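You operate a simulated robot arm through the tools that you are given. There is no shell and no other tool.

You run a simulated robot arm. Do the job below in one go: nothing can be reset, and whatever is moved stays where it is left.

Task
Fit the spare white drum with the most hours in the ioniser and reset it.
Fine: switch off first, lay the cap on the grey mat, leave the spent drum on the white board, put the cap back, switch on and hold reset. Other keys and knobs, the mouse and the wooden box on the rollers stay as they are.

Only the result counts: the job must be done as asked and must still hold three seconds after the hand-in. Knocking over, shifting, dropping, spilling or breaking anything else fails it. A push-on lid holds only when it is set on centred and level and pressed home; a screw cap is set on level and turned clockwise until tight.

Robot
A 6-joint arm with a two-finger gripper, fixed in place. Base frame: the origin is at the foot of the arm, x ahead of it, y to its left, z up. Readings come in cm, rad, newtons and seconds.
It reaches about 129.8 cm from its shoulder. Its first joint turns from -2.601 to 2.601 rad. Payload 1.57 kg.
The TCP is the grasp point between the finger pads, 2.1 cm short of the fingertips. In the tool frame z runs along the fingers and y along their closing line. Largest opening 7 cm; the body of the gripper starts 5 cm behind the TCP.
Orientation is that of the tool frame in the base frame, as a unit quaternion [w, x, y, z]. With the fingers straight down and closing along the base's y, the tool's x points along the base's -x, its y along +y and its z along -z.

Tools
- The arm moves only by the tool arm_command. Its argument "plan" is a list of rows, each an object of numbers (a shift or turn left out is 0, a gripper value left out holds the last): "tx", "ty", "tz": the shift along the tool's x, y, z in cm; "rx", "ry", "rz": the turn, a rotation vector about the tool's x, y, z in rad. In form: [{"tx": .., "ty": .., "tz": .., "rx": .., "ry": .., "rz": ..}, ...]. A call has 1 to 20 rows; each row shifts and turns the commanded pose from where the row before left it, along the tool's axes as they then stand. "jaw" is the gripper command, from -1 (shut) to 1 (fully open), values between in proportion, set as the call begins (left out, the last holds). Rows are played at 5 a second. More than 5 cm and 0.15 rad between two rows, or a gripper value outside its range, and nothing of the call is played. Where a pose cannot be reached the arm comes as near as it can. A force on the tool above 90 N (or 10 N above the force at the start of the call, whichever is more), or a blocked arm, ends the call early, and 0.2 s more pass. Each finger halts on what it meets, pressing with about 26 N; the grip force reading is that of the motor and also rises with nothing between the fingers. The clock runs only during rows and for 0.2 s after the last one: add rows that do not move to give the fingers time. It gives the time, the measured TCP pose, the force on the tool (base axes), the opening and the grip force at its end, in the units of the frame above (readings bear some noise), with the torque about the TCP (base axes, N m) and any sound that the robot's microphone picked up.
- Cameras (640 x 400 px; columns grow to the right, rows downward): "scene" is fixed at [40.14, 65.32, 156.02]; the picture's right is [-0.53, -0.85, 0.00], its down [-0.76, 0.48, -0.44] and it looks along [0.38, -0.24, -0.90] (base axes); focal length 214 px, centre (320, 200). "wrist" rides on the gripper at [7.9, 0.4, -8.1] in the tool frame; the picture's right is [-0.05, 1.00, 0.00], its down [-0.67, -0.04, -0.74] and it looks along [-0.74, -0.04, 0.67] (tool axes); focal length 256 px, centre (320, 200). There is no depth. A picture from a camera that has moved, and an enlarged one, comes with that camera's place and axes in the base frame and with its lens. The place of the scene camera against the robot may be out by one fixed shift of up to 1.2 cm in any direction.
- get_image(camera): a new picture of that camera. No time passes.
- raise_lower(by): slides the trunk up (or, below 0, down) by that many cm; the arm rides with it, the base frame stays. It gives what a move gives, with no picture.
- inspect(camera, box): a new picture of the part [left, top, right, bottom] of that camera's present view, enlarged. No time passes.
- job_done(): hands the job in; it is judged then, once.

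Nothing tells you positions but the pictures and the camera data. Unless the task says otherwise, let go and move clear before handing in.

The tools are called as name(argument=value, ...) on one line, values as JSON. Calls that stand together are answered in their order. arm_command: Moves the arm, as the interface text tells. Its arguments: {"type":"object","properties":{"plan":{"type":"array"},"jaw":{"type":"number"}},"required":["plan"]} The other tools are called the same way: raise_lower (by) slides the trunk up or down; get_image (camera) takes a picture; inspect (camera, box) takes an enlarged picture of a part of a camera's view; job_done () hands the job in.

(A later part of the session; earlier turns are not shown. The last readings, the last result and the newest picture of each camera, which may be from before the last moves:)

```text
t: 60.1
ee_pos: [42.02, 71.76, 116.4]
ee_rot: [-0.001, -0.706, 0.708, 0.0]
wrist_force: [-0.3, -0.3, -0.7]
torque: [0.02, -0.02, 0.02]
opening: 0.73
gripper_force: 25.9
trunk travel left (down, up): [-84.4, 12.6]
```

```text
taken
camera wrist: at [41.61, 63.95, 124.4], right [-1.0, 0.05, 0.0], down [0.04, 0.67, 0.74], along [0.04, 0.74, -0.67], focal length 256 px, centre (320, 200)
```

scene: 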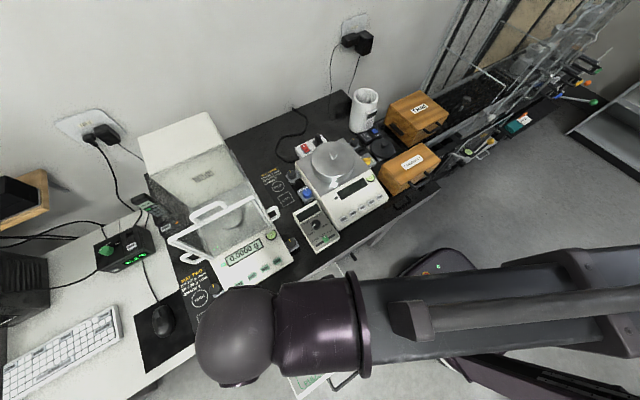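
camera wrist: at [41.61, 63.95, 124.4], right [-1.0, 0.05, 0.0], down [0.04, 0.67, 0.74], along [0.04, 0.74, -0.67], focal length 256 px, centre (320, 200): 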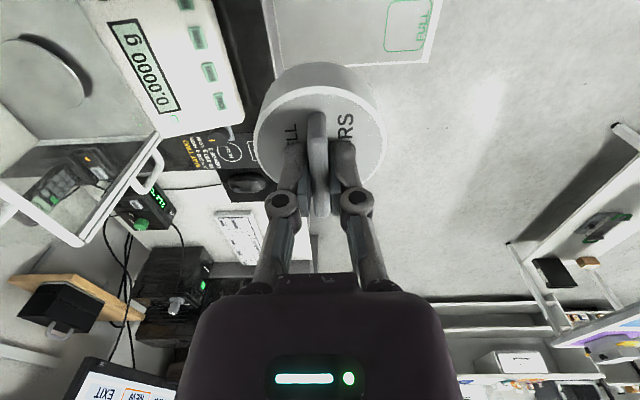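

I'm over the board, but the drum hides it. I'll step back in −y and lower a bit so the wrist camera can see the board ahead and measure its height.

arm_command(plan=[{"tx": 3.6}, {"tx": 3.6}, {"tx": 3.6}, {"tx": 3.6}, {}])

raise_lower(by=-8)

get_image(camera="wrist")

raise_lower(by=-8)

get_image(camera="wrist")

```text
t: 61.3
ee_pos: [42.09, 57.69, 116.22]
ee_rot: [0.001, -0.706, 0.708, 0.0]
wrist_force: [-0.3, 0.7, -0.3]
torque: [0.01, 0.0, 0.02]
opening: 0.71
gripper_force: 26.1
trunk travel left (down, up): [-84.4, 12.6]
```

```text
t: 62.4
ee_pos: [42.19, 57.58, 108.26]
ee_rot: [0.0, -0.707, 0.707, -0.001]
wrist_force: [0.1, 0.2, -1.0]
torque: [0.02, 0.01, 0.03]
opening: 0.74
gripper_force: 25.8
trunk travel left (down, up): [-76.4, 20.6]
```

```text
taken
camera wrist: at [41.65, 49.68, 116.4], right [-1.0, 0.05, 0.0], down [0.04, 0.67, 0.74], along [0.04, 0.74, -0.67], focal length 256 px, centre (320, 200)
```

wrist: 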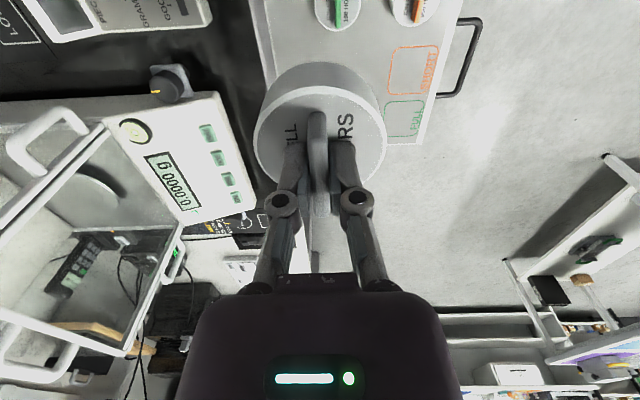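

```text
t: 63.6
ee_pos: [42.14, 57.55, 100.36]
ee_rot: [0.0, -0.707, 0.707, 0.0]
wrist_force: [-0.2, -0.2, -0.8]
torque: [-0.01, -0.02, 0.01]
opening: 0.72
gripper_force: 25.7
trunk travel left (down, up): [-68.4, 28.6]
```

```text
taken
camera wrist: at [41.65, 49.68, 108.4], right [-1.0, 0.05, 0.0], down [0.04, 0.67, 0.74], along [0.04, 0.74, -0.67], focal length 256 px, centre (320, 200)
```

wrist: 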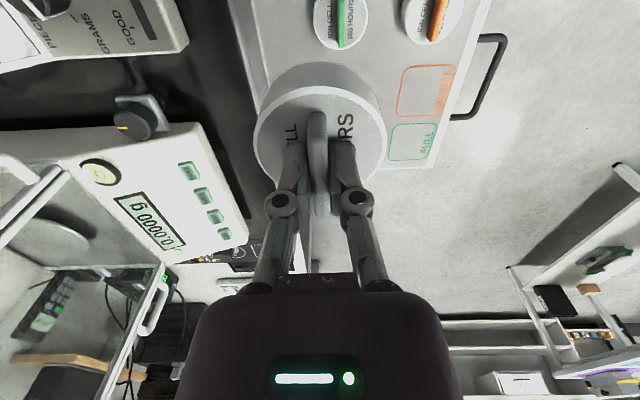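

The board with both drums is visible ahead. I'll zoom in for pixel accuracy.

inspect(camera="wrist", box=[300, 0, 500, 130])

inspect(camera="wrist", box=[370, 60, 470, 180])

raise_lower(by=8)

inspect(camera="wrist", box=[370, 40, 470, 160])

inspect(camera="wrist", box=[300, 0, 460, 100])

```text
3.08 times, centred on (400, 65) of wrist
camera zoom: at [41.65, 49.68, 108.4], right [-1.0, 0.05, 0.0], down [0.04, 0.67, 0.74], along [0.04, 0.74, -0.67], focal length 788 px, centre (74, 615)
```

zoom: 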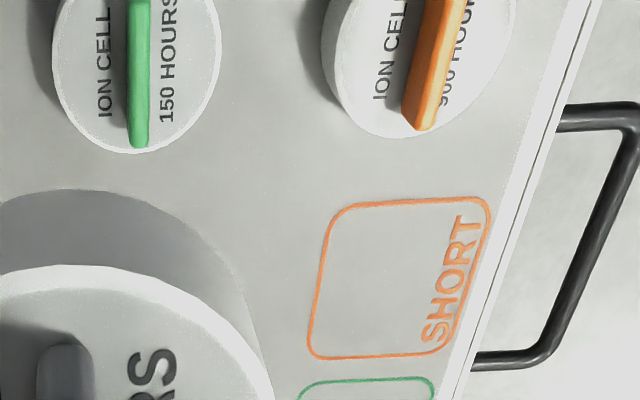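

```text
3.33 times, centred on (420, 120) of wrist
camera zoom: at [41.65, 49.68, 108.4], right [-1.0, 0.05, 0.0], down [0.04, 0.67, 0.74], along [0.04, 0.74, -0.67], focal length 853 px, centre (-13, 467)
```

zoom: 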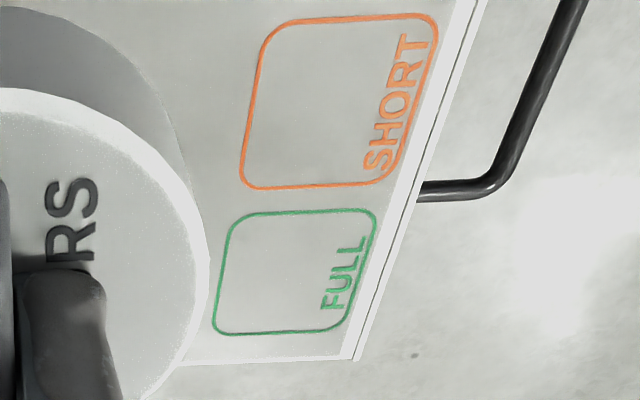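

```text
t: 64.8
ee_pos: [42.14, 57.54, 108.3]
ee_rot: [0.0, 0.707, -0.707, 0.0]
wrist_force: [-1.0, 0.7, -1.2]
torque: [-0.05, -0.01, -0.01]
opening: 0.72
gripper_force: 26.4
trunk travel left (down, up): [-76.4, 20.6]
```

```text
3.33 times, centred on (420, 100) of wrist
camera zoom: at [41.66, 49.7, 116.39], right [-1.0, 0.05, 0.0], down [0.04, 0.67, 0.74], along [0.04, 0.74, -0.67], focal length 853 px, centre (-13, 533)
```

zoom: 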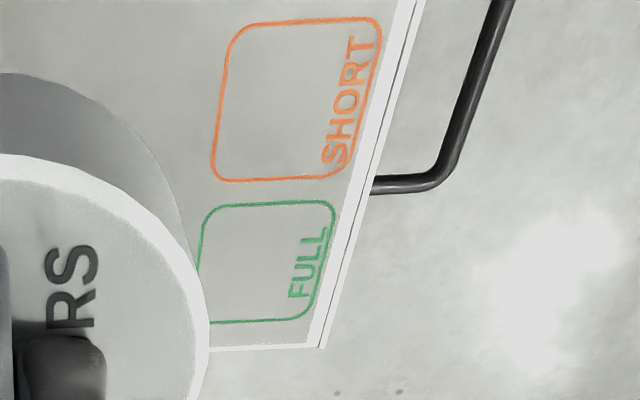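

```text
4.00 times, centred on (380, 50) of wrist
camera zoom: at [41.66, 49.7, 116.39], right [-1.0, 0.05, 0.0], down [0.04, 0.67, 0.74], along [0.04, 0.74, -0.67], focal length 1024 px, centre (80, 800)
```

zoom: 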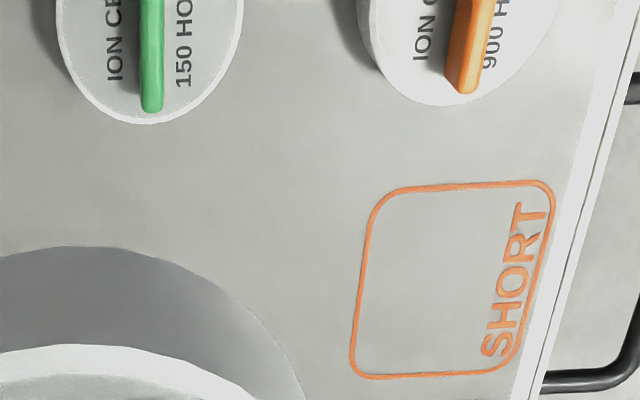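

The board surface comes out near z 68.7. I'll bring the spent drum to about (40, 72), which is free of the other drums and the outlines, and lower it.

arm_command(plan=[{"tx": -3.6, "ty": 0.53}, {"tx": -3.6, "ty": 0.53}, {"tx": -3.6, "ty": 0.53}, {"tx": -3.6, "ty": 0.51}, {}, {}])

raise_lower(by=-25)

get_image(camera="wrist")

get_image(camera="scene")

```text
t: 66.2
ee_pos: [39.9, 71.97, 108.42]
ee_rot: [0.0, -0.707, 0.707, 0.0]
wrist_force: [0.1, 0.0, 0.0]
torque: [-0.03, 0.01, 0.03]
opening: 0.69
gripper_force: 25.7
trunk travel left (down, up): [-76.4, 20.6]
```

```text
t: 68.8
ee_pos: [40.02, 71.9, 83.35]
ee_rot: [0.0, 0.707, -0.707, 0.0]
wrist_force: [-1.1, 0.2, -0.2]
torque: [0.0, -0.04, -0.03]
opening: 0.74
gripper_force: 25.3
trunk travel left (down, up): [-51.4, 45.6]
```

```text
taken
camera wrist: at [39.48, 64.09, 91.4], right [-1.0, 0.05, 0.0], down [0.04, 0.67, 0.74], along [0.04, 0.74, -0.67], focal length 256 px, centre (320, 200)
```

wrist: 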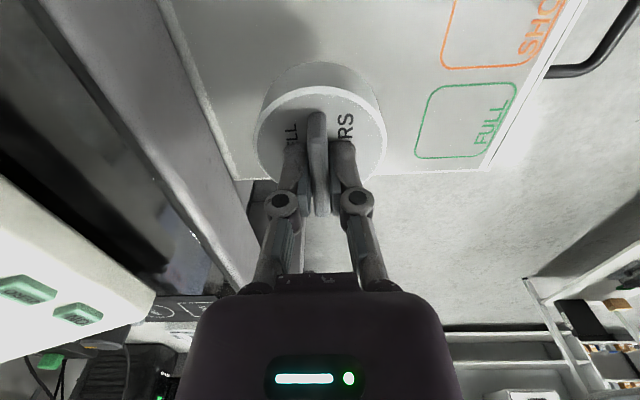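

```text
taken
```

scene: 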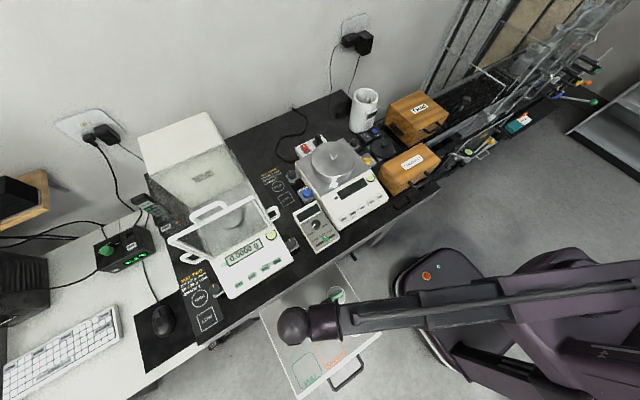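

The drum is above a free patch of the board. I'll lower further, then in small steps to contact.

raise_lower(by=-6)

raise_lower(by=-0.7)

raise_lower(by=-0.4)

get_image(camera="wrist")

```text
t: 69.8
ee_pos: [40.0, 71.92, 77.32]
ee_rot: [0.0, -0.707, 0.707, 0.001]
wrist_force: [-0.6, 0.9, 0.1]
torque: [0.02, 0.01, -0.01]
opening: 0.73
gripper_force: 26.3
trunk travel left (down, up): [-45.4, 51.6]
```

```text
t: 70.3
ee_pos: [39.91, 71.97, 76.62]
ee_rot: [0.0, 0.707, -0.707, 0.0]
wrist_force: [-0.3, 0.7, 0.1]
torque: [-0.03, -0.01, -0.01]
opening: 0.7
gripper_force: 26.3
trunk travel left (down, up): [-44.7, 52.3]
```

```text
t: 70.8
ee_pos: [39.9, 72.08, 76.17]
ee_rot: [0.0, -0.707, 0.707, 0.0]
wrist_force: [0.6, 0.2, -0.4]
torque: [0.02, 0.02, 0.02]
opening: 0.71
gripper_force: 25.8
trunk travel left (down, up): [-44.3, 52.7]
```

```text
taken
camera wrist: at [39.48, 64.09, 84.3], right [-1.0, 0.05, 0.0], down [0.04, 0.67, 0.74], along [0.04, 0.74, -0.67], focal length 256 px, centre (320, 200)
```

wrist: 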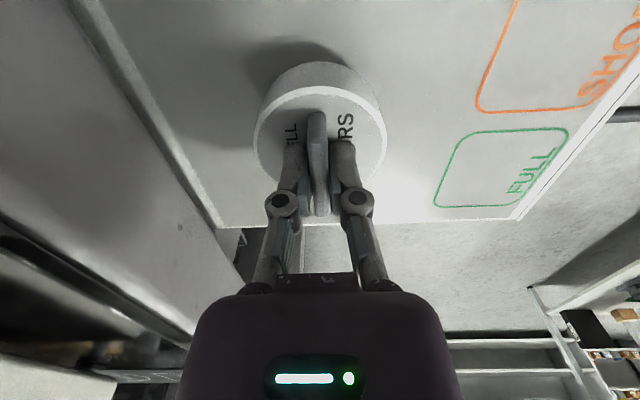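

raise_lower(by=-0.5)

raise_lower(by=-0.4)

raise_lower(by=-0.3)

```text
t: 71.4
ee_pos: [40.0, 72.1, 75.75]
ee_rot: [0.0, 0.707, -0.707, -0.001]
wrist_force: [0.1, 0.5, -0.4]
torque: [0.03, 0.02, 0.01]
opening: 0.71
gripper_force: 26.1
trunk travel left (down, up): [-43.8, 53.2]
```

```text
t: 71.9
ee_pos: [39.9, 71.93, 75.38]
ee_rot: [0.0, -0.707, 0.707, 0.0]
wrist_force: [-0.1, 0.0, -1.1]
torque: [-0.01, -0.01, 0.0]
opening: 0.73
gripper_force: 25.8
trunk travel left (down, up): [-43.4, 53.6]
```

```text
t: 72.4
ee_pos: [39.91, 72.0, 75.09]
ee_rot: [0.0, -0.707, 0.707, 0.0]
wrist_force: [1.5, 0.0, -0.8]
torque: [-0.01, 0.03, 0.01]
opening: 0.72
gripper_force: 26.7
trunk travel left (down, up): [-43.1, 53.9]
```

raise_lower(by=-0.3)

raise_lower(by=-0.3)

get_image(camera="wrist")

```text
t: 73.0
ee_pos: [39.9, 72.02, 74.78]
ee_rot: [0.0, 0.707, -0.707, 0.0]
wrist_force: [-0.4, 0.1, -0.5]
torque: [0.01, 0.0, 0.0]
opening: 0.72
gripper_force: 26.0
trunk travel left (down, up): [-42.8, 54.2]
```

```text
t: 73.5
ee_pos: [39.89, 71.93, 74.33]
ee_rot: [0.0, -0.707, 0.707, -0.001]
wrist_force: [0.3, 0.3, -2.2]
torque: [0.01, 0.0, -0.03]
opening: 0.72
gripper_force: 25.7
trunk travel left (down, up): [-42.5, 54.5]
```

```text
taken
camera wrist: at [39.48, 64.09, 82.5], right [-1.0, 0.05, 0.0], down [0.04, 0.67, 0.74], along [0.04, 0.74, -0.67], focal length 256 px, centre (320, 200)
```

wrist: 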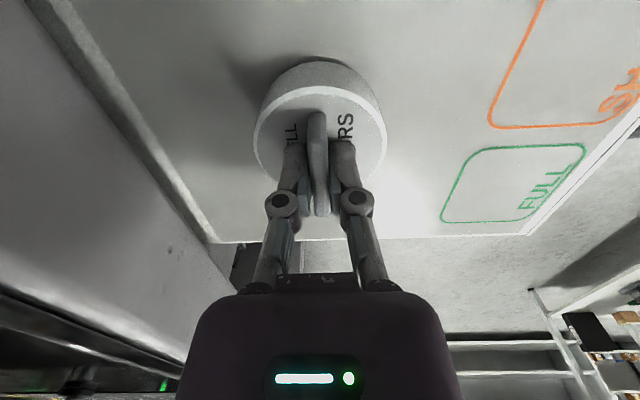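

raise_lower(by=-0.4)

raise_lower(by=-0.3)

raise_lower(by=-0.3)

```text
t: 74.0
ee_pos: [39.84, 71.98, 74.05]
ee_rot: [-0.001, 0.707, -0.707, 0.0]
wrist_force: [0.8, 0.9, 7.0]
torque: [-0.01, -0.02, -0.03]
opening: 0.72
gripper_force: 26.7
trunk travel left (down, up): [-42.1, 54.9]
```

```text
t: 74.5
ee_pos: [39.87, 71.93, 74.13]
ee_rot: [-0.003, 0.708, -0.707, 0.0]
wrist_force: [6.5, 11.0, 45.3]
torque: [0.15, -0.13, -0.02]
opening: 0.75
gripper_force: 26.1
trunk travel left (down, up): [-41.8, 55.2]
```

```text
t: 75.0
ee_pos: [39.89, 71.84, 74.09]
ee_rot: [-0.004, 0.707, -0.707, 0.0]
wrist_force: [-0.2, 0.2, 66.6]
torque: [-0.47, 0.13, -0.01]
opening: 0.7
gripper_force: 25.7
trunk travel left (down, up): [-41.6, 55.4]
stopped: the force on the tool passed its limit at 92 N (the readings are from after the stop); the commanded pose is now the measured one
```

Contact came at TCP z≈74.05 and I pressed harder than intended. I'll ease off right away and check that nothing shifted.

raise_lower(by=0.4)

get_image(camera="wrist")

```text
t: 75.6
ee_pos: [40.03, 72.16, 73.97]
ee_rot: [-0.003, 0.707, -0.707, 0.0]
wrist_force: [-2.3, -6.8, 18.1]
torque: [-0.22, 0.13, -0.02]
opening: 0.69
gripper_force: 26.4
trunk travel left (down, up): [-42.0, 55.0]
```

```text
taken
camera wrist: at [39.5, 64.12, 82.05], right [-1.0, 0.05, 0.0], down [0.03, 0.66, 0.75], along [0.04, 0.75, -0.66], focal length 256 px, centre (320, 200)
```

wrist: 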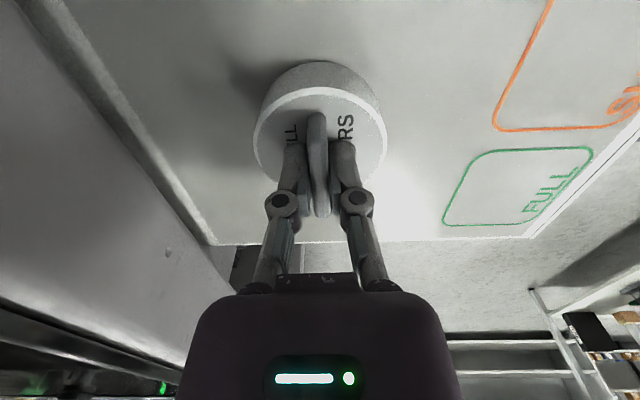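

raise_lower(by=0.15)

arm_command(plan=[{}, {}, {}], jaw=-0.3)

get_image(camera="wrist")

```text
t: 76.1
ee_pos: [40.1, 72.2, 74.0]
ee_rot: [-0.003, 0.708, -0.707, -0.001]
wrist_force: [-0.3, 0.5, -0.3]
torque: [0.03, 0.0, 0.02]
opening: 0.69
gripper_force: 26.5
trunk travel left (down, up): [-42.2, 54.8]
```

```text
t: 76.9
ee_pos: [40.06, 72.33, 74.06]
ee_rot: [0.003, -0.707, 0.707, 0.0]
wrist_force: [-0.8, -0.1, -0.1]
torque: [0.02, 0.01, 0.03]
opening: 2.46
gripper_force: 0.0
trunk travel left (down, up): [-42.2, 54.8]
```

```text
taken
camera wrist: at [39.58, 64.26, 82.11], right [-1.0, 0.05, 0.0], down [0.03, 0.66, 0.75], along [0.04, 0.75, -0.66], focal length 256 px, centre (320, 200)
```

wrist: 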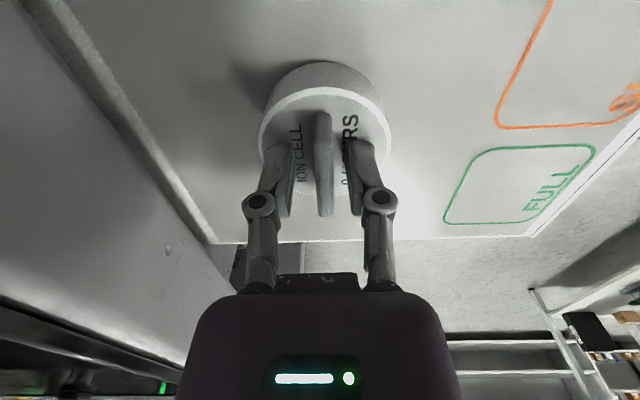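

The drum is free. I'll rise straight up and check it stays put.

raise_lower(by=5)

raise_lower(by=20)

arm_command(plan=[{"rx": -0.003, "ry": 0.005}, {}], jaw=1)

get_image(camera="wrist")

get_image(camera="scene")

```text
t: 77.8
ee_pos: [39.97, 72.06, 79.06]
ee_rot: [0.002, -0.707, 0.707, 0.0]
wrist_force: [-0.2, 0.3, -0.1]
torque: [0.0, 0.02, -0.01]
opening: 2.44
gripper_force: 0.0
trunk travel left (down, up): [-47.2, 49.8]
```

```text
t: 80.0
ee_pos: [40.02, 72.1, 98.99]
ee_rot: [-0.002, 0.707, -0.707, -0.001]
wrist_force: [0.2, 0.5, -0.7]
torque: [0.0, 0.02, 0.0]
opening: 2.41
gripper_force: 0.1
trunk travel left (down, up): [-67.2, 29.8]
```

```text
t: 80.6
ee_pos: [39.96, 72.12, 99.03]
ee_rot: [0.001, 0.707, -0.707, 0.001]
wrist_force: [0.2, -0.1, 0.1]
torque: [0.0, 0.0, -0.01]
opening: 7.02
gripper_force: 0.0
trunk travel left (down, up): [-67.2, 29.8]
```

```text
taken
camera wrist: at [39.61, 64.3, 107.16], right [-1.0, 0.05, 0.0], down [0.04, 0.67, 0.74], along [0.04, 0.74, -0.67], focal length 256 px, centre (320, 200)
```

wrist: 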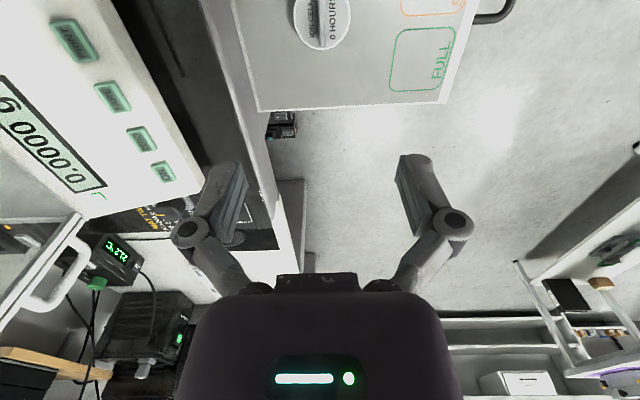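

```text
taken
```

scene: 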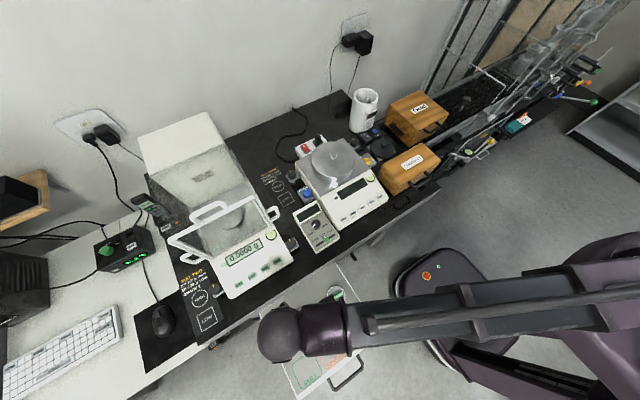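

The spent drum stands on the board and I'm clear of it. Next I'll move back to view the orange 900-hour drum.

arm_command(plan=[{"ty": 1.9, "tx": 4.4}, {"ty": 1.9, "tx": 4.4}, {"ty": 1.9, "tx": 4.4}, {"ty": 1.9, "tx": 4.4}, {"ty": 1.9, "tx": 4.4}, {}, {}])

get_image(camera="wrist")

get_image(camera="scene")

```text
t: 82.2
ee_pos: [30.57, 50.3, 99.05]
ee_rot: [0.0, 0.707, -0.707, 0.0]
wrist_force: [0.1, 0.1, -0.5]
torque: [-0.01, 0.01, 0.04]
opening: 6.98
gripper_force: 0.0
trunk travel left (down, up): [-67.2, 29.8]
```

```text
taken
camera wrist: at [30.1, 42.37, 107.16], right [-1.0, 0.05, 0.0], down [0.04, 0.67, 0.74], along [0.04, 0.74, -0.67], focal length 256 px, centre (320, 200)
```

wrist: 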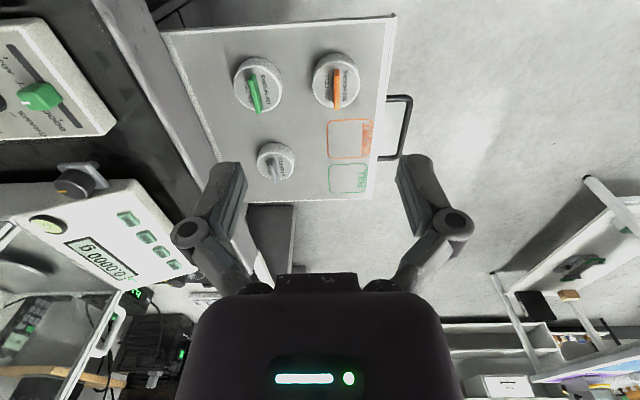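

```text
taken
```

scene: 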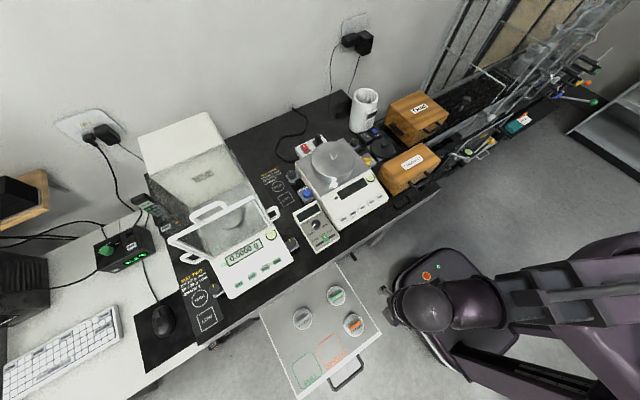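

All three drums on the board are visible. I'll zoom on the orange one, then take a second view from another position.

inspect(camera="wrist", box=[290, 40, 390, 120])

arm_command(plan=[{"ty": 4}, {"ty": 4}, {}, {}])

get_image(camera="wrist")

inspect(camera="wrist", box=[230, 40, 330, 120])

```text
5.00 times, centred on (340, 80) of wrist
camera zoom: at [30.1, 42.37, 107.16], right [-1.0, 0.05, 0.0], down [0.04, 0.67, 0.74], along [0.04, 0.74, -0.67], focal length 1280 px, centre (220, 800)
```

zoom: 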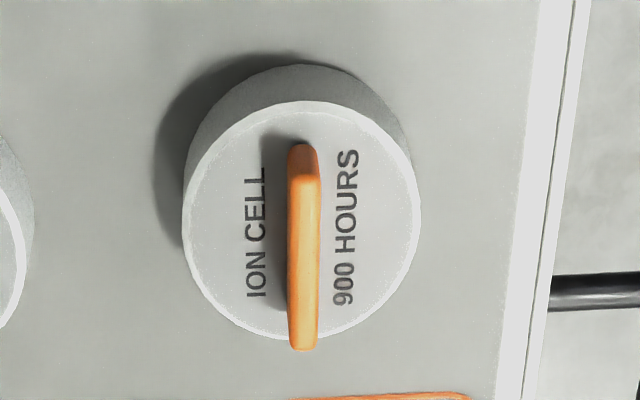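

```text
t: 83.2
ee_pos: [22.49, 50.18, 99.15]
ee_rot: [-0.001, -0.707, 0.707, -0.001]
wrist_force: [0.3, 0.2, 0.2]
torque: [0.0, 0.0, -0.01]
opening: 7.0
gripper_force: 0.0
trunk travel left (down, up): [-67.2, 29.8]
```

```text
taken
camera wrist: at [22.05, 42.29, 107.16], right [-1.0, 0.05, 0.0], down [0.04, 0.67, 0.74], along [0.04, 0.74, -0.67], focal length 256 px, centre (320, 200)
```

wrist: 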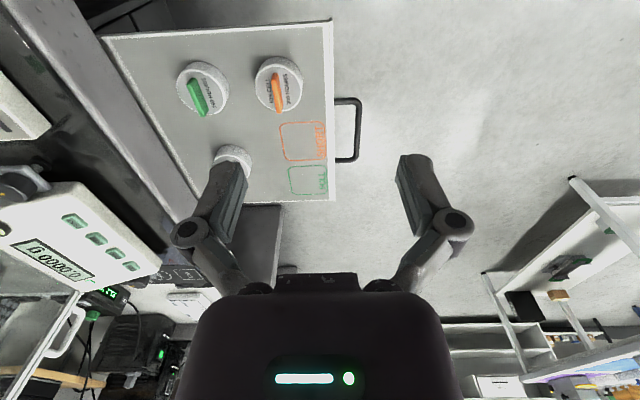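

```text
5.00 times, centred on (280, 80) of wrist
camera zoom: at [22.05, 42.29, 107.16], right [-1.0, 0.05, 0.0], down [0.04, 0.67, 0.74], along [0.04, 0.74, -0.67], focal length 1280 px, centre (520, 800)
```

zoom: 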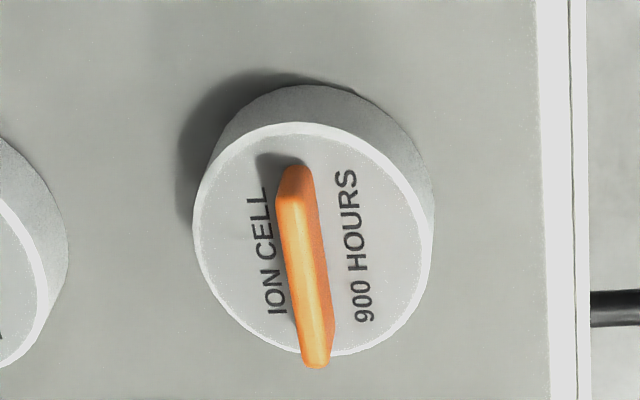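

The orange drum is centred at about (28.7, 58.2), its face at z≈71.65 and its bar along y, matching how the spent one sat. I'll go over it with the fingers half open.

arm_command(plan=[{"ty": -3.09, "tx": -2.66}, {"ty": -3.09, "tx": -2.66}, {"tx": -2.66}, {}, {}], jaw=0)

raise_lower(by=-19)

get_image(camera="wrist")

inspect(camera="wrist", box=[230, 20, 410, 200])

```text
t: 84.4
ee_pos: [28.77, 58.14, 99.06]
ee_rot: [0.0, 0.707, -0.707, 0.001]
wrist_force: [0.3, 0.1, -0.2]
torque: [-0.05, 0.01, -0.01]
opening: 3.49
gripper_force: 0.1
trunk travel left (down, up): [-67.2, 29.8]
```

```text
t: 86.5
ee_pos: [28.78, 58.27, 80.14]
ee_rot: [-0.001, -0.707, 0.707, -0.001]
wrist_force: [-0.2, -0.4, 0.4]
torque: [-0.03, 0.04, 0.02]
opening: 3.51
gripper_force: 0.0
trunk travel left (down, up): [-48.2, 48.8]
```

```text
taken
camera wrist: at [28.3, 50.33, 88.17], right [-1.0, 0.05, 0.0], down [0.04, 0.67, 0.74], along [0.04, 0.74, -0.67], focal length 256 px, centre (320, 200)
```

wrist: 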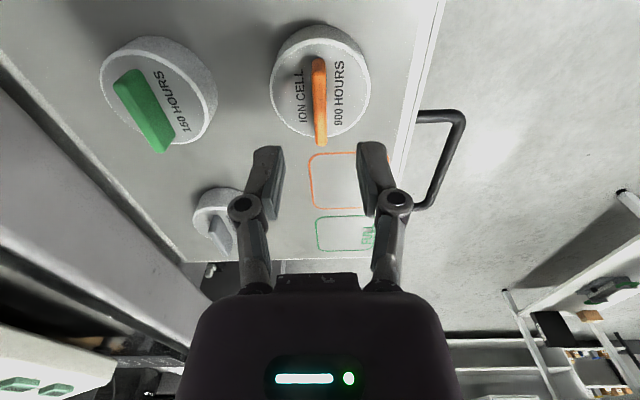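

```text
2.22 times, centred on (320, 110) of wrist
camera zoom: at [28.3, 50.33, 88.17], right [-1.0, 0.05, 0.0], down [0.04, 0.67, 0.74], along [0.04, 0.74, -0.67], focal length 569 px, centre (320, 400)
```

zoom: 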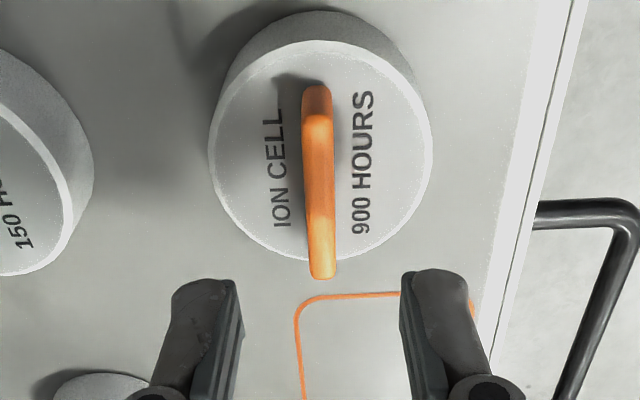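

The fingers are well aligned. A tiny correction, then I'll lower around the orange bar.

arm_command(plan=[{"ty": 0.07, "tx": -0.07}, {}])

raise_lower(by=-5.6)

inspect(camera="wrist", box=[230, 60, 410, 240])

```text
t: 87.0
ee_pos: [28.61, 58.28, 80.13]
ee_rot: [0.001, 0.707, -0.707, 0.001]
wrist_force: [0.2, -0.4, 0.3]
torque: [0.0, -0.02, -0.02]
opening: 3.5
gripper_force: 0.1
trunk travel left (down, up): [-48.2, 48.8]
```

```text
t: 88.0
ee_pos: [28.67, 58.11, 74.48]
ee_rot: [0.0, 0.708, -0.706, 0.001]
wrist_force: [0.1, 0.9, -0.5]
torque: [0.01, 0.0, 0.02]
opening: 3.5
gripper_force: 0.1
trunk travel left (down, up): [-42.6, 54.4]
```

```text
2.22 times, centred on (320, 150) of wrist
camera zoom: at [28.22, 50.4, 82.56], right [-1.0, 0.05, 0.0], down [0.04, 0.67, 0.74], along [0.04, 0.74, -0.67], focal length 569 px, centre (320, 311)
```

zoom: 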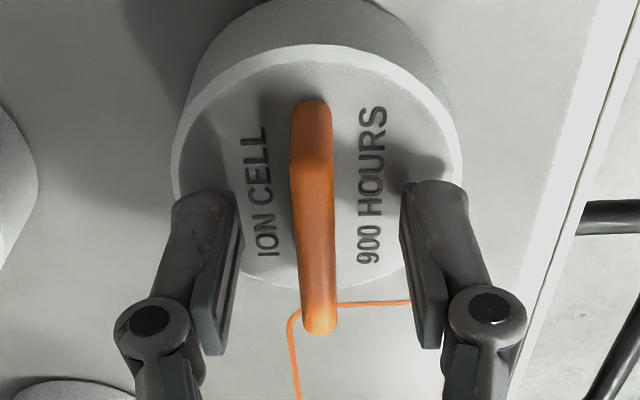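

raise_lower(by=-0.35)

arm_command(plan=[{}, {}, {}, {}, {}], jaw=-1)

inspect(camera="wrist", box=[230, 60, 410, 240])

```text
t: 88.5
ee_pos: [28.55, 58.22, 74.15]
ee_rot: [-0.001, -0.707, 0.707, 0.0]
wrist_force: [-0.1, -0.5, -0.4]
torque: [0.01, -0.02, 0.01]
opening: 3.48
gripper_force: 0.0
trunk travel left (down, up): [-42.2, 54.8]
```

```text
t: 89.8
ee_pos: [28.76, 58.32, 74.12]
ee_rot: [0.0, -0.707, 0.708, -0.001]
wrist_force: [0.3, -0.7, 2.0]
torque: [-0.04, 0.0, -0.01]
opening: 0.69
gripper_force: 26.4
trunk travel left (down, up): [-42.2, 54.8]
```

```text
2.22 times, centred on (320, 150) of wrist
camera zoom: at [28.21, 50.4, 82.22], right [-1.0, 0.05, 0.0], down [0.04, 0.67, 0.74], along [0.04, 0.74, -0.67], focal length 569 px, centre (320, 311)
```

zoom: 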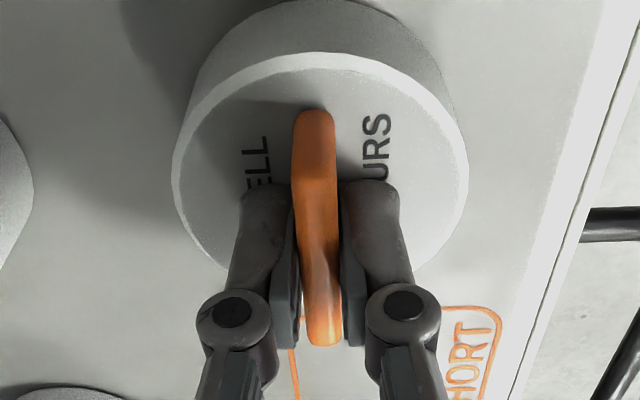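

The orange bar is gripped just as the spent one was. I'll lift it off the board.

raise_lower(by=2)

inspect(camera="wrist", box=[230, 60, 410, 240])

raise_lower(by=38)

get_image(camera="scene")

get_image(camera="wrist")

```text
t: 90.4
ee_pos: [28.66, 58.22, 76.2]
ee_rot: [0.001, 0.707, -0.707, 0.0]
wrist_force: [0.0, 0.1, -1.4]
torque: [0.02, 0.0, -0.02]
opening: 0.7
gripper_force: 26.0
trunk travel left (down, up): [-44.2, 52.8]
```

```text
2.22 times, centred on (320, 150) of wrist
camera zoom: at [28.22, 50.41, 84.21], right [-1.0, 0.05, 0.0], down [0.04, 0.67, 0.74], along [0.04, 0.74, -0.67], focal length 569 px, centre (320, 311)
```

zoom: 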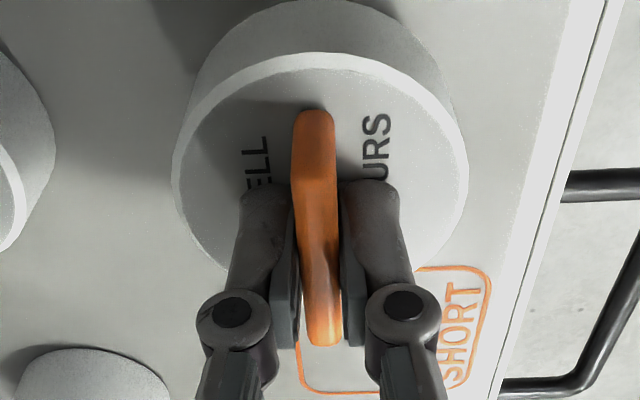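

```text
t: 94.1
ee_pos: [28.63, 58.25, 114.0]
ee_rot: [0.001, 0.707, -0.707, 0.0]
wrist_force: [-0.1, 1.0, -0.7]
torque: [0.05, 0.01, 0.0]
opening: 0.7
gripper_force: 25.7
trunk travel left (down, up): [-82.2, 14.8]
```

```text
taken
```

scene: 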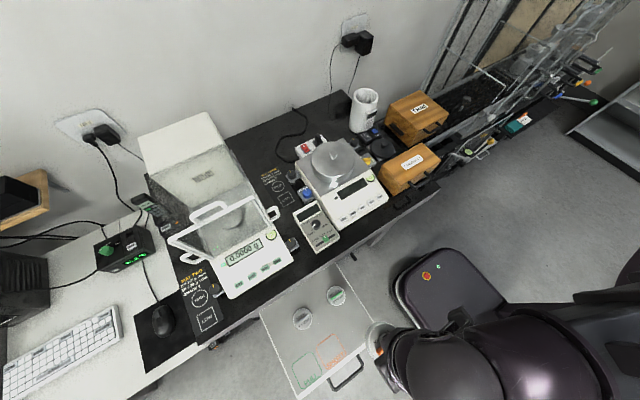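

```text
taken
camera wrist: at [28.21, 50.41, 122.2], right [-1.0, 0.05, 0.0], down [0.04, 0.67, 0.74], along [0.04, 0.74, -0.67], focal length 256 px, centre (320, 200)
```

wrist: 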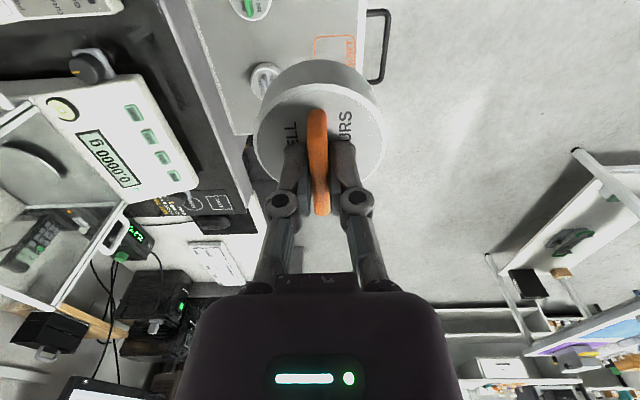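

The 900-hour drum is in hand. I'll carry it high back to above the ioniser.

arm_command(plan=[{"ty": -3.3445, "tx": 2.5395}, {"ty": -3.3445, "tx": 2.5395}, {"ty": -3.3445, "tx": 2.5395}, {"ty": -3.3445, "tx": 2.5395}, {"ty": -3.3445, "tx": 2.5395}, {"ty": -3.3445, "tx": 2.5395}, {"ty": -3.3445, "tx": 2.5395}, {"ty": -3.3445, "tx": 2.5395}, {"ty": -3.3445, "tx": 2.5395}, {"ty": -3.3445, "tx": 2.5395}, {}])

arm_command(plan=[{"ty": -3.3445, "tx": 2.5395}, {"ty": -3.3445, "tx": 2.5395}, {"ty": -3.3445, "tx": 2.5395}, {"ty": -3.3445, "tx": 2.5395}, {"ty": -3.3445, "tx": 2.5395}, {"ty": -3.3445, "tx": 2.5395}, {"ty": -3.3445, "tx": 2.5395}, {"ty": -3.3445, "tx": 2.5395}, {"ty": -3.3445, "tx": 2.5395}, {"ty": -3.3445, "tx": 2.5395}, {}, {}])

get_image(camera="wrist")

inspect(camera="scene", box=[330, 30, 430, 130])

```text
t: 96.5
ee_pos: [61.82, 32.98, 114.19]
ee_rot: [-0.001, -0.707, 0.707, 0.0]
wrist_force: [-0.2, 0.5, -1.2]
torque: [0.0, -0.02, -0.01]
opening: 0.71
gripper_force: 26.5
trunk travel left (down, up): [-82.2, 14.8]
```

```text
t: 99.1
ee_pos: [95.51, 7.24, 114.09]
ee_rot: [0.0, 0.707, -0.707, 0.001]
wrist_force: [-0.8, 0.7, -0.7]
torque: [0.0, 0.04, 0.0]
opening: 0.71
gripper_force: 26.0
trunk travel left (down, up): [-82.2, 14.8]
```

```text
taken
camera wrist: at [95.12, -0.56, 122.17], right [-1.0, 0.05, 0.0], down [0.04, 0.67, 0.74], along [0.04, 0.74, -0.67], focal length 256 px, centre (320, 200)
```

wrist: 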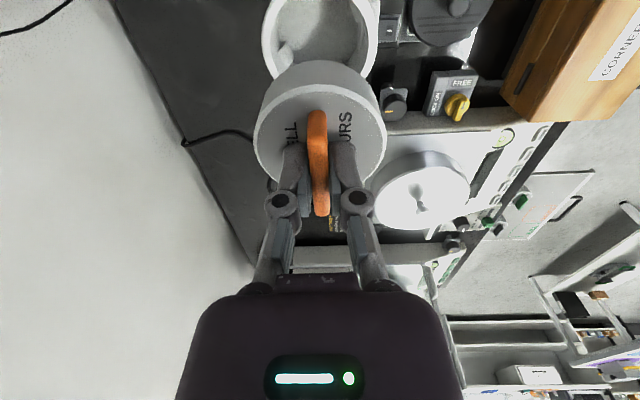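

```text
4.00 times, centred on (380, 80) of scene
camera zoom: at [40.14, 65.32, 156.02], right [-0.53, -0.85, 0.0], down [-0.76, 0.48, -0.44], along [0.38, -0.24, -0.9], focal length 858 px, centre (80, 680)
```

zoom: 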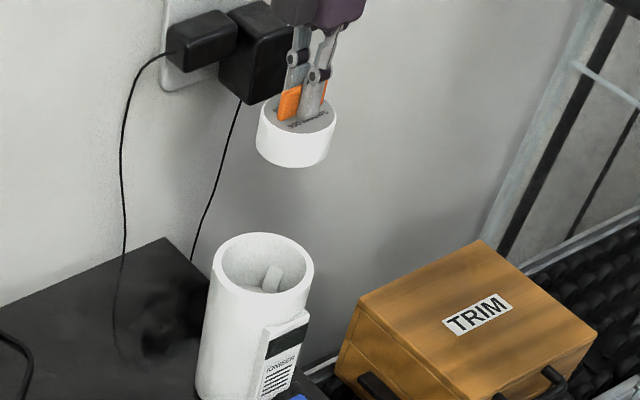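

Above the ioniser; I need about 2 mm more in +y. I'll correct and lower to just inside the rim.

arm_command(plan=[{"tx": -0.17}, {}, {}])

raise_lower(by=-11)

get_image(camera="wrist")

inspect(camera="scene", box=[330, 50, 410, 120])

```text
t: 99.9
ee_pos: [95.49, 7.44, 114.1]
ee_rot: [0.001, 0.708, -0.707, 0.0]
wrist_force: [-0.4, -0.1, -1.0]
torque: [0.01, -0.02, 0.0]
opening: 0.72
gripper_force: 26.2
trunk travel left (down, up): [-82.2, 14.8]
```

```text
t: 101.3
ee_pos: [95.49, 7.53, 103.21]
ee_rot: [0.0, -0.707, 0.707, 0.0]
wrist_force: [0.4, 0.0, -0.3]
torque: [-0.01, 0.01, 0.01]
opening: 0.7
gripper_force: 26.4
trunk travel left (down, up): [-71.2, 25.8]
```

```text
taken
camera wrist: at [95.04, -0.36, 111.21], right [-1.0, 0.05, 0.0], down [0.04, 0.67, 0.74], along [0.04, 0.74, -0.67], focal length 256 px, centre (320, 200)
```

wrist: 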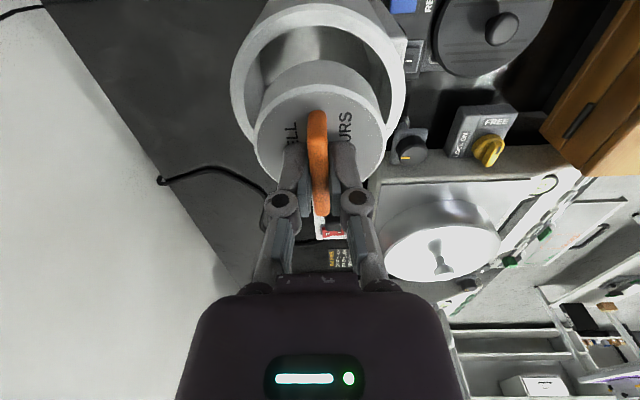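

```text
5.71 times, centred on (370, 85) of scene
camera zoom: at [40.14, 65.32, 156.02], right [-0.53, -0.85, 0.0], down [-0.76, 0.48, -0.44], along [0.38, -0.24, -0.9], focal length 1226 px, centre (34, 857)
```

zoom: 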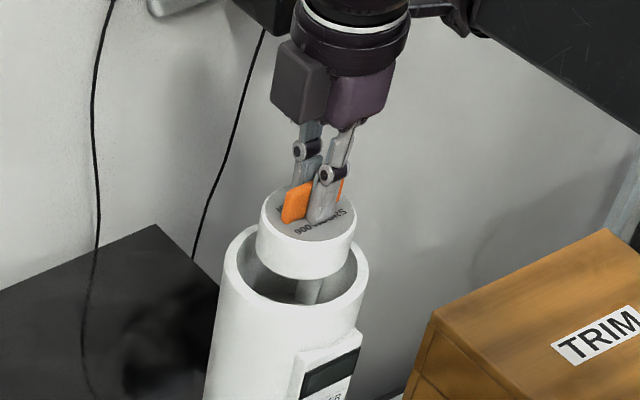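

Well centred over the bore. I'll lower into the rim.

raise_lower(by=-4.5)

inspect(camera="wrist", box=[220, 10, 420, 220])

inspect(camera="scene", box=[340, 60, 400, 120])

```text
t: 102.2
ee_pos: [95.49, 7.49, 98.57]
ee_rot: [0.0, 0.707, -0.707, 0.001]
wrist_force: [-0.3, -0.6, -0.2]
torque: [0.0, 0.0, -0.01]
opening: 0.7
gripper_force: 26.1
trunk travel left (down, up): [-66.7, 30.3]
```

```text
1.90 times, centred on (320, 115) of wrist
camera zoom: at [95.04, -0.37, 106.71], right [-1.0, 0.05, 0.0], down [0.04, 0.67, 0.74], along [0.04, 0.74, -0.67], focal length 488 px, centre (320, 362)
```

zoom: 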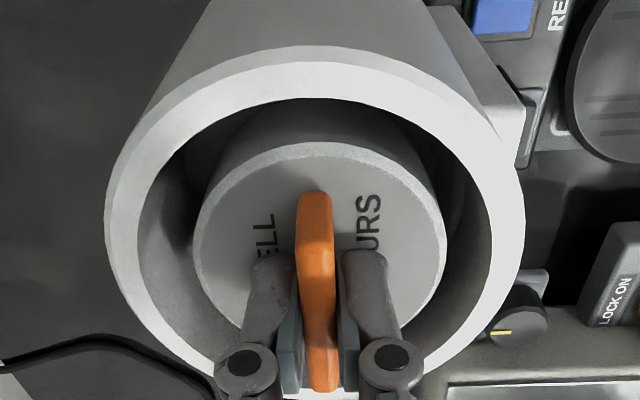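

```text
6.67 times, centred on (370, 90) of scene
camera zoom: at [40.14, 65.32, 156.02], right [-0.53, -0.85, 0.0], down [-0.76, 0.48, -0.44], along [0.38, -0.24, -0.9], focal length 1430 px, centre (-13, 933)
```

zoom: 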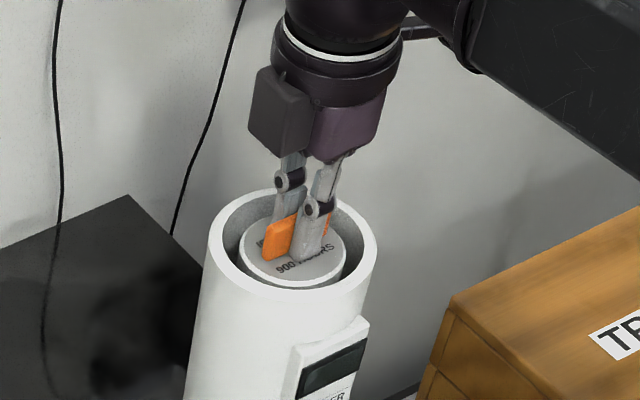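

Drum is inside the rim and centred, with no contact yet. I'll lower in small single steps.

raise_lower(by=-1)

```text
t: 102.8
ee_pos: [95.48, 7.56, 97.66]
ee_rot: [0.0, 0.708, -0.707, 0.001]
wrist_force: [0.3, -0.2, -0.3]
torque: [0.0, 0.01, -0.03]
opening: 0.73
gripper_force: 26.6
trunk travel left (down, up): [-65.7, 31.3]
```

raise_lower(by=-0.6)

```text
t: 103.3
ee_pos: [95.52, 7.54, 96.93]
ee_rot: [-0.001, -0.707, 0.707, -0.001]
wrist_force: [-0.3, -0.3, -0.9]
torque: [0.02, 0.01, -0.01]
opening: 0.7
gripper_force: 26.1
trunk travel left (down, up): [-65.1, 31.9]
```

raise_lower(by=-0.4)

```text
t: 103.8
ee_pos: [95.44, 7.52, 96.69]
ee_rot: [-0.001, -0.707, 0.707, -0.001]
wrist_force: [0.5, 0.4, -0.4]
torque: [0.04, -0.03, -0.02]
opening: 0.71
gripper_force: 25.9
trunk travel left (down, up): [-64.7, 32.3]
```

raise_lower(by=-0.3)

```text
t: 104.4
ee_pos: [95.44, 7.5, 96.34]
ee_rot: [0.002, 0.707, -0.707, 0.001]
wrist_force: [0.2, -0.2, -1.4]
torque: [0.02, -0.04, -0.02]
opening: 0.72
gripper_force: 26.1
trunk travel left (down, up): [-64.4, 32.6]
```

raise_lower(by=-0.25)

```text
t: 104.9
ee_pos: [95.5, 7.55, 96.1]
ee_rot: [0.001, 0.708, -0.707, 0.0]
wrist_force: [0.6, 0.2, -0.7]
torque: [-0.01, -0.05, 0.0]
opening: 0.7
gripper_force: 26.0
trunk travel left (down, up): [-64.2, 32.8]
```

raise_lower(by=-0.2)

```text
t: 105.4
ee_pos: [95.48, 7.56, 95.9]
ee_rot: [0.0, 0.707, -0.707, 0.001]
wrist_force: [4.3, 1.3, 15.5]
torque: [0.04, -0.13, -0.01]
opening: 0.73
gripper_force: 25.6
trunk travel left (down, up): [-64.0, 33.0]
```

Contact came at the expected seat height. I'll check the picture before letting go.

inspect(camera="wrist", box=[230, 60, 410, 240])

inspect(camera="scene", box=[340, 60, 400, 120])

```text
2.22 times, centred on (320, 150) of wrist
camera zoom: at [95.0, -0.36, 104.07], right [-1.0, 0.05, 0.0], down [0.03, 0.67, 0.74], along [0.04, 0.74, -0.67], focal length 569 px, centre (320, 311)
```

zoom: 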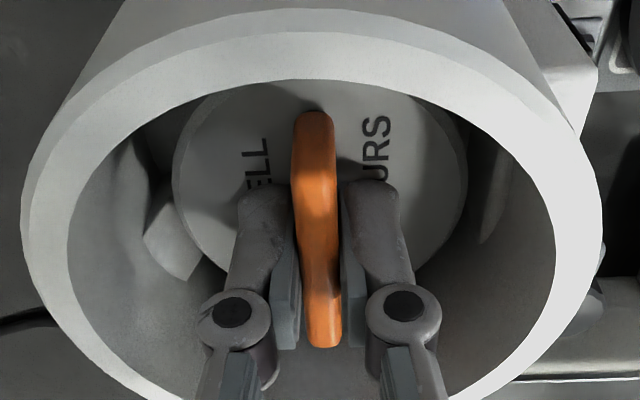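

```text
6.67 times, centred on (370, 90) of scene
camera zoom: at [40.14, 65.32, 156.02], right [-0.53, -0.85, 0.0], down [-0.76, 0.48, -0.44], along [0.38, -0.24, -0.9], focal length 1430 px, centre (-13, 933)
```

zoom: 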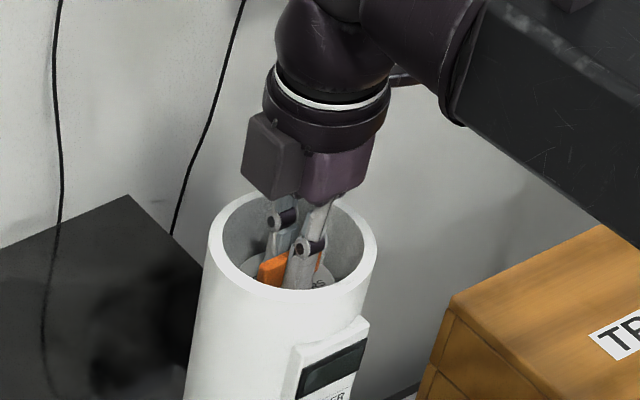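

The picture matches the spent drum's seated view, so the new drum is home. I'll relax, open, and rise.

raise_lower(by=0.1)

arm_command(plan=[{}, {}, {}], jaw=-0.2)

raise_lower(by=5)

inspect(camera="wrist", box=[230, 20, 410, 200])

```text
t: 105.9
ee_pos: [95.42, 7.43, 95.97]
ee_rot: [0.0, -0.707, 0.707, -0.001]
wrist_force: [1.0, -0.2, 4.4]
torque: [0.04, -0.03, 0.0]
opening: 0.73
gripper_force: 26.4
trunk travel left (down, up): [-64.1, 32.9]
```

```text
t: 106.7
ee_pos: [95.54, 7.52, 96.0]
ee_rot: [0.0, -0.707, 0.707, -0.001]
wrist_force: [1.1, 0.1, 0.0]
torque: [0.01, 0.02, -0.03]
opening: 2.82
gripper_force: 0.2
trunk travel left (down, up): [-64.1, 32.9]
```

```text
t: 107.6
ee_pos: [95.6, 7.48, 100.92]
ee_rot: [0.0, -0.707, 0.707, -0.001]
wrist_force: [1.1, 0.0, 0.6]
torque: [0.01, 0.0, 0.0]
opening: 2.78
gripper_force: 0.0
trunk travel left (down, up): [-69.1, 27.9]
```

```text
2.22 times, centred on (320, 110) of wrist
camera zoom: at [95.05, -0.35, 109.05], right [-1.0, 0.05, 0.0], down [0.04, 0.67, 0.74], along [0.04, 0.74, -0.67], focal length 569 px, centre (320, 400)
```

zoom: 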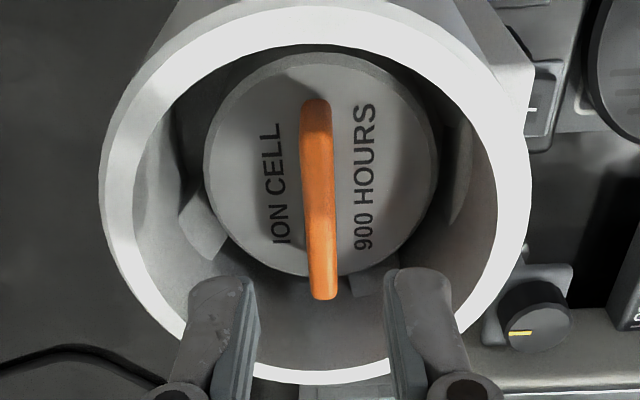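

The 900-hour drum sits between the ribs just like the old one did. Next I'll go back to the cap on the mat.

raise_lower(by=8)

arm_command(plan=[{"ty": 4.19}, {"ty": 4.19}, {"ty": 4.19}, {"ty": 4.19}, {}, {}], jaw=0.2)

raise_lower(by=-17)

get_image(camera="wrist")

inspect(camera="wrist", box=[230, 0, 410, 180])

```text
t: 108.8
ee_pos: [95.49, 7.58, 108.92]
ee_rot: [0.0, 0.707, -0.707, 0.001]
wrist_force: [-0.1, 0.3, -1.3]
torque: [0.0, 0.01, 0.0]
opening: 2.81
gripper_force: 0.1
trunk travel left (down, up): [-77.1, 19.9]
```

```text
t: 110.2
ee_pos: [78.78, 7.63, 108.95]
ee_rot: [0.0, -0.707, 0.707, -0.001]
wrist_force: [0.5, 0.3, -0.4]
torque: [-0.02, 0.01, 0.01]
opening: 4.22
gripper_force: 0.1
trunk travel left (down, up): [-77.1, 19.9]
```

```text
t: 112.1
ee_pos: [78.59, 7.48, 91.98]
ee_rot: [0.0, -0.707, 0.708, -0.001]
wrist_force: [-0.6, -0.5, 0.1]
torque: [-0.02, -0.03, -0.02]
opening: 4.19
gripper_force: 0.1
trunk travel left (down, up): [-60.1, 36.9]
```

```text
taken
camera wrist: at [78.29, -0.3, 100.07], right [-1.0, 0.05, 0.0], down [0.04, 0.67, 0.74], along [0.04, 0.74, -0.67], focal length 256 px, centre (320, 200)
```

wrist: 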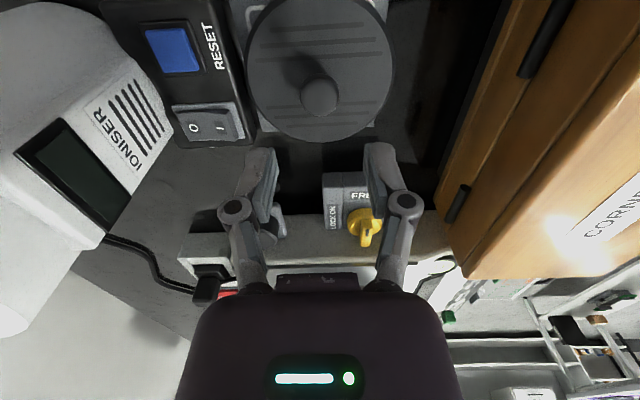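

```text
2.22 times, centred on (320, 90) of wrist
camera zoom: at [78.29, -0.3, 100.07], right [-1.0, 0.05, 0.0], down [0.04, 0.67, 0.74], along [0.04, 0.74, -0.67], focal length 569 px, centre (320, 444)
```

zoom: 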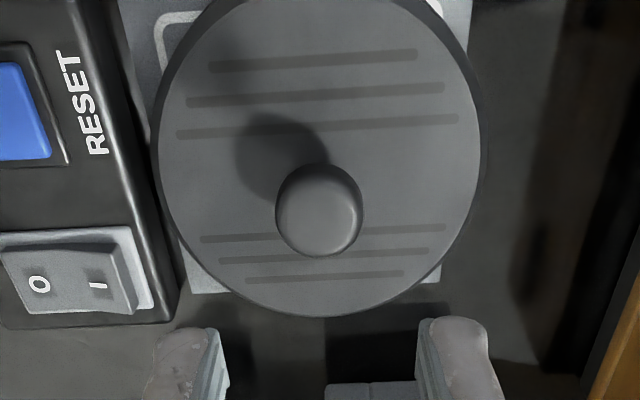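

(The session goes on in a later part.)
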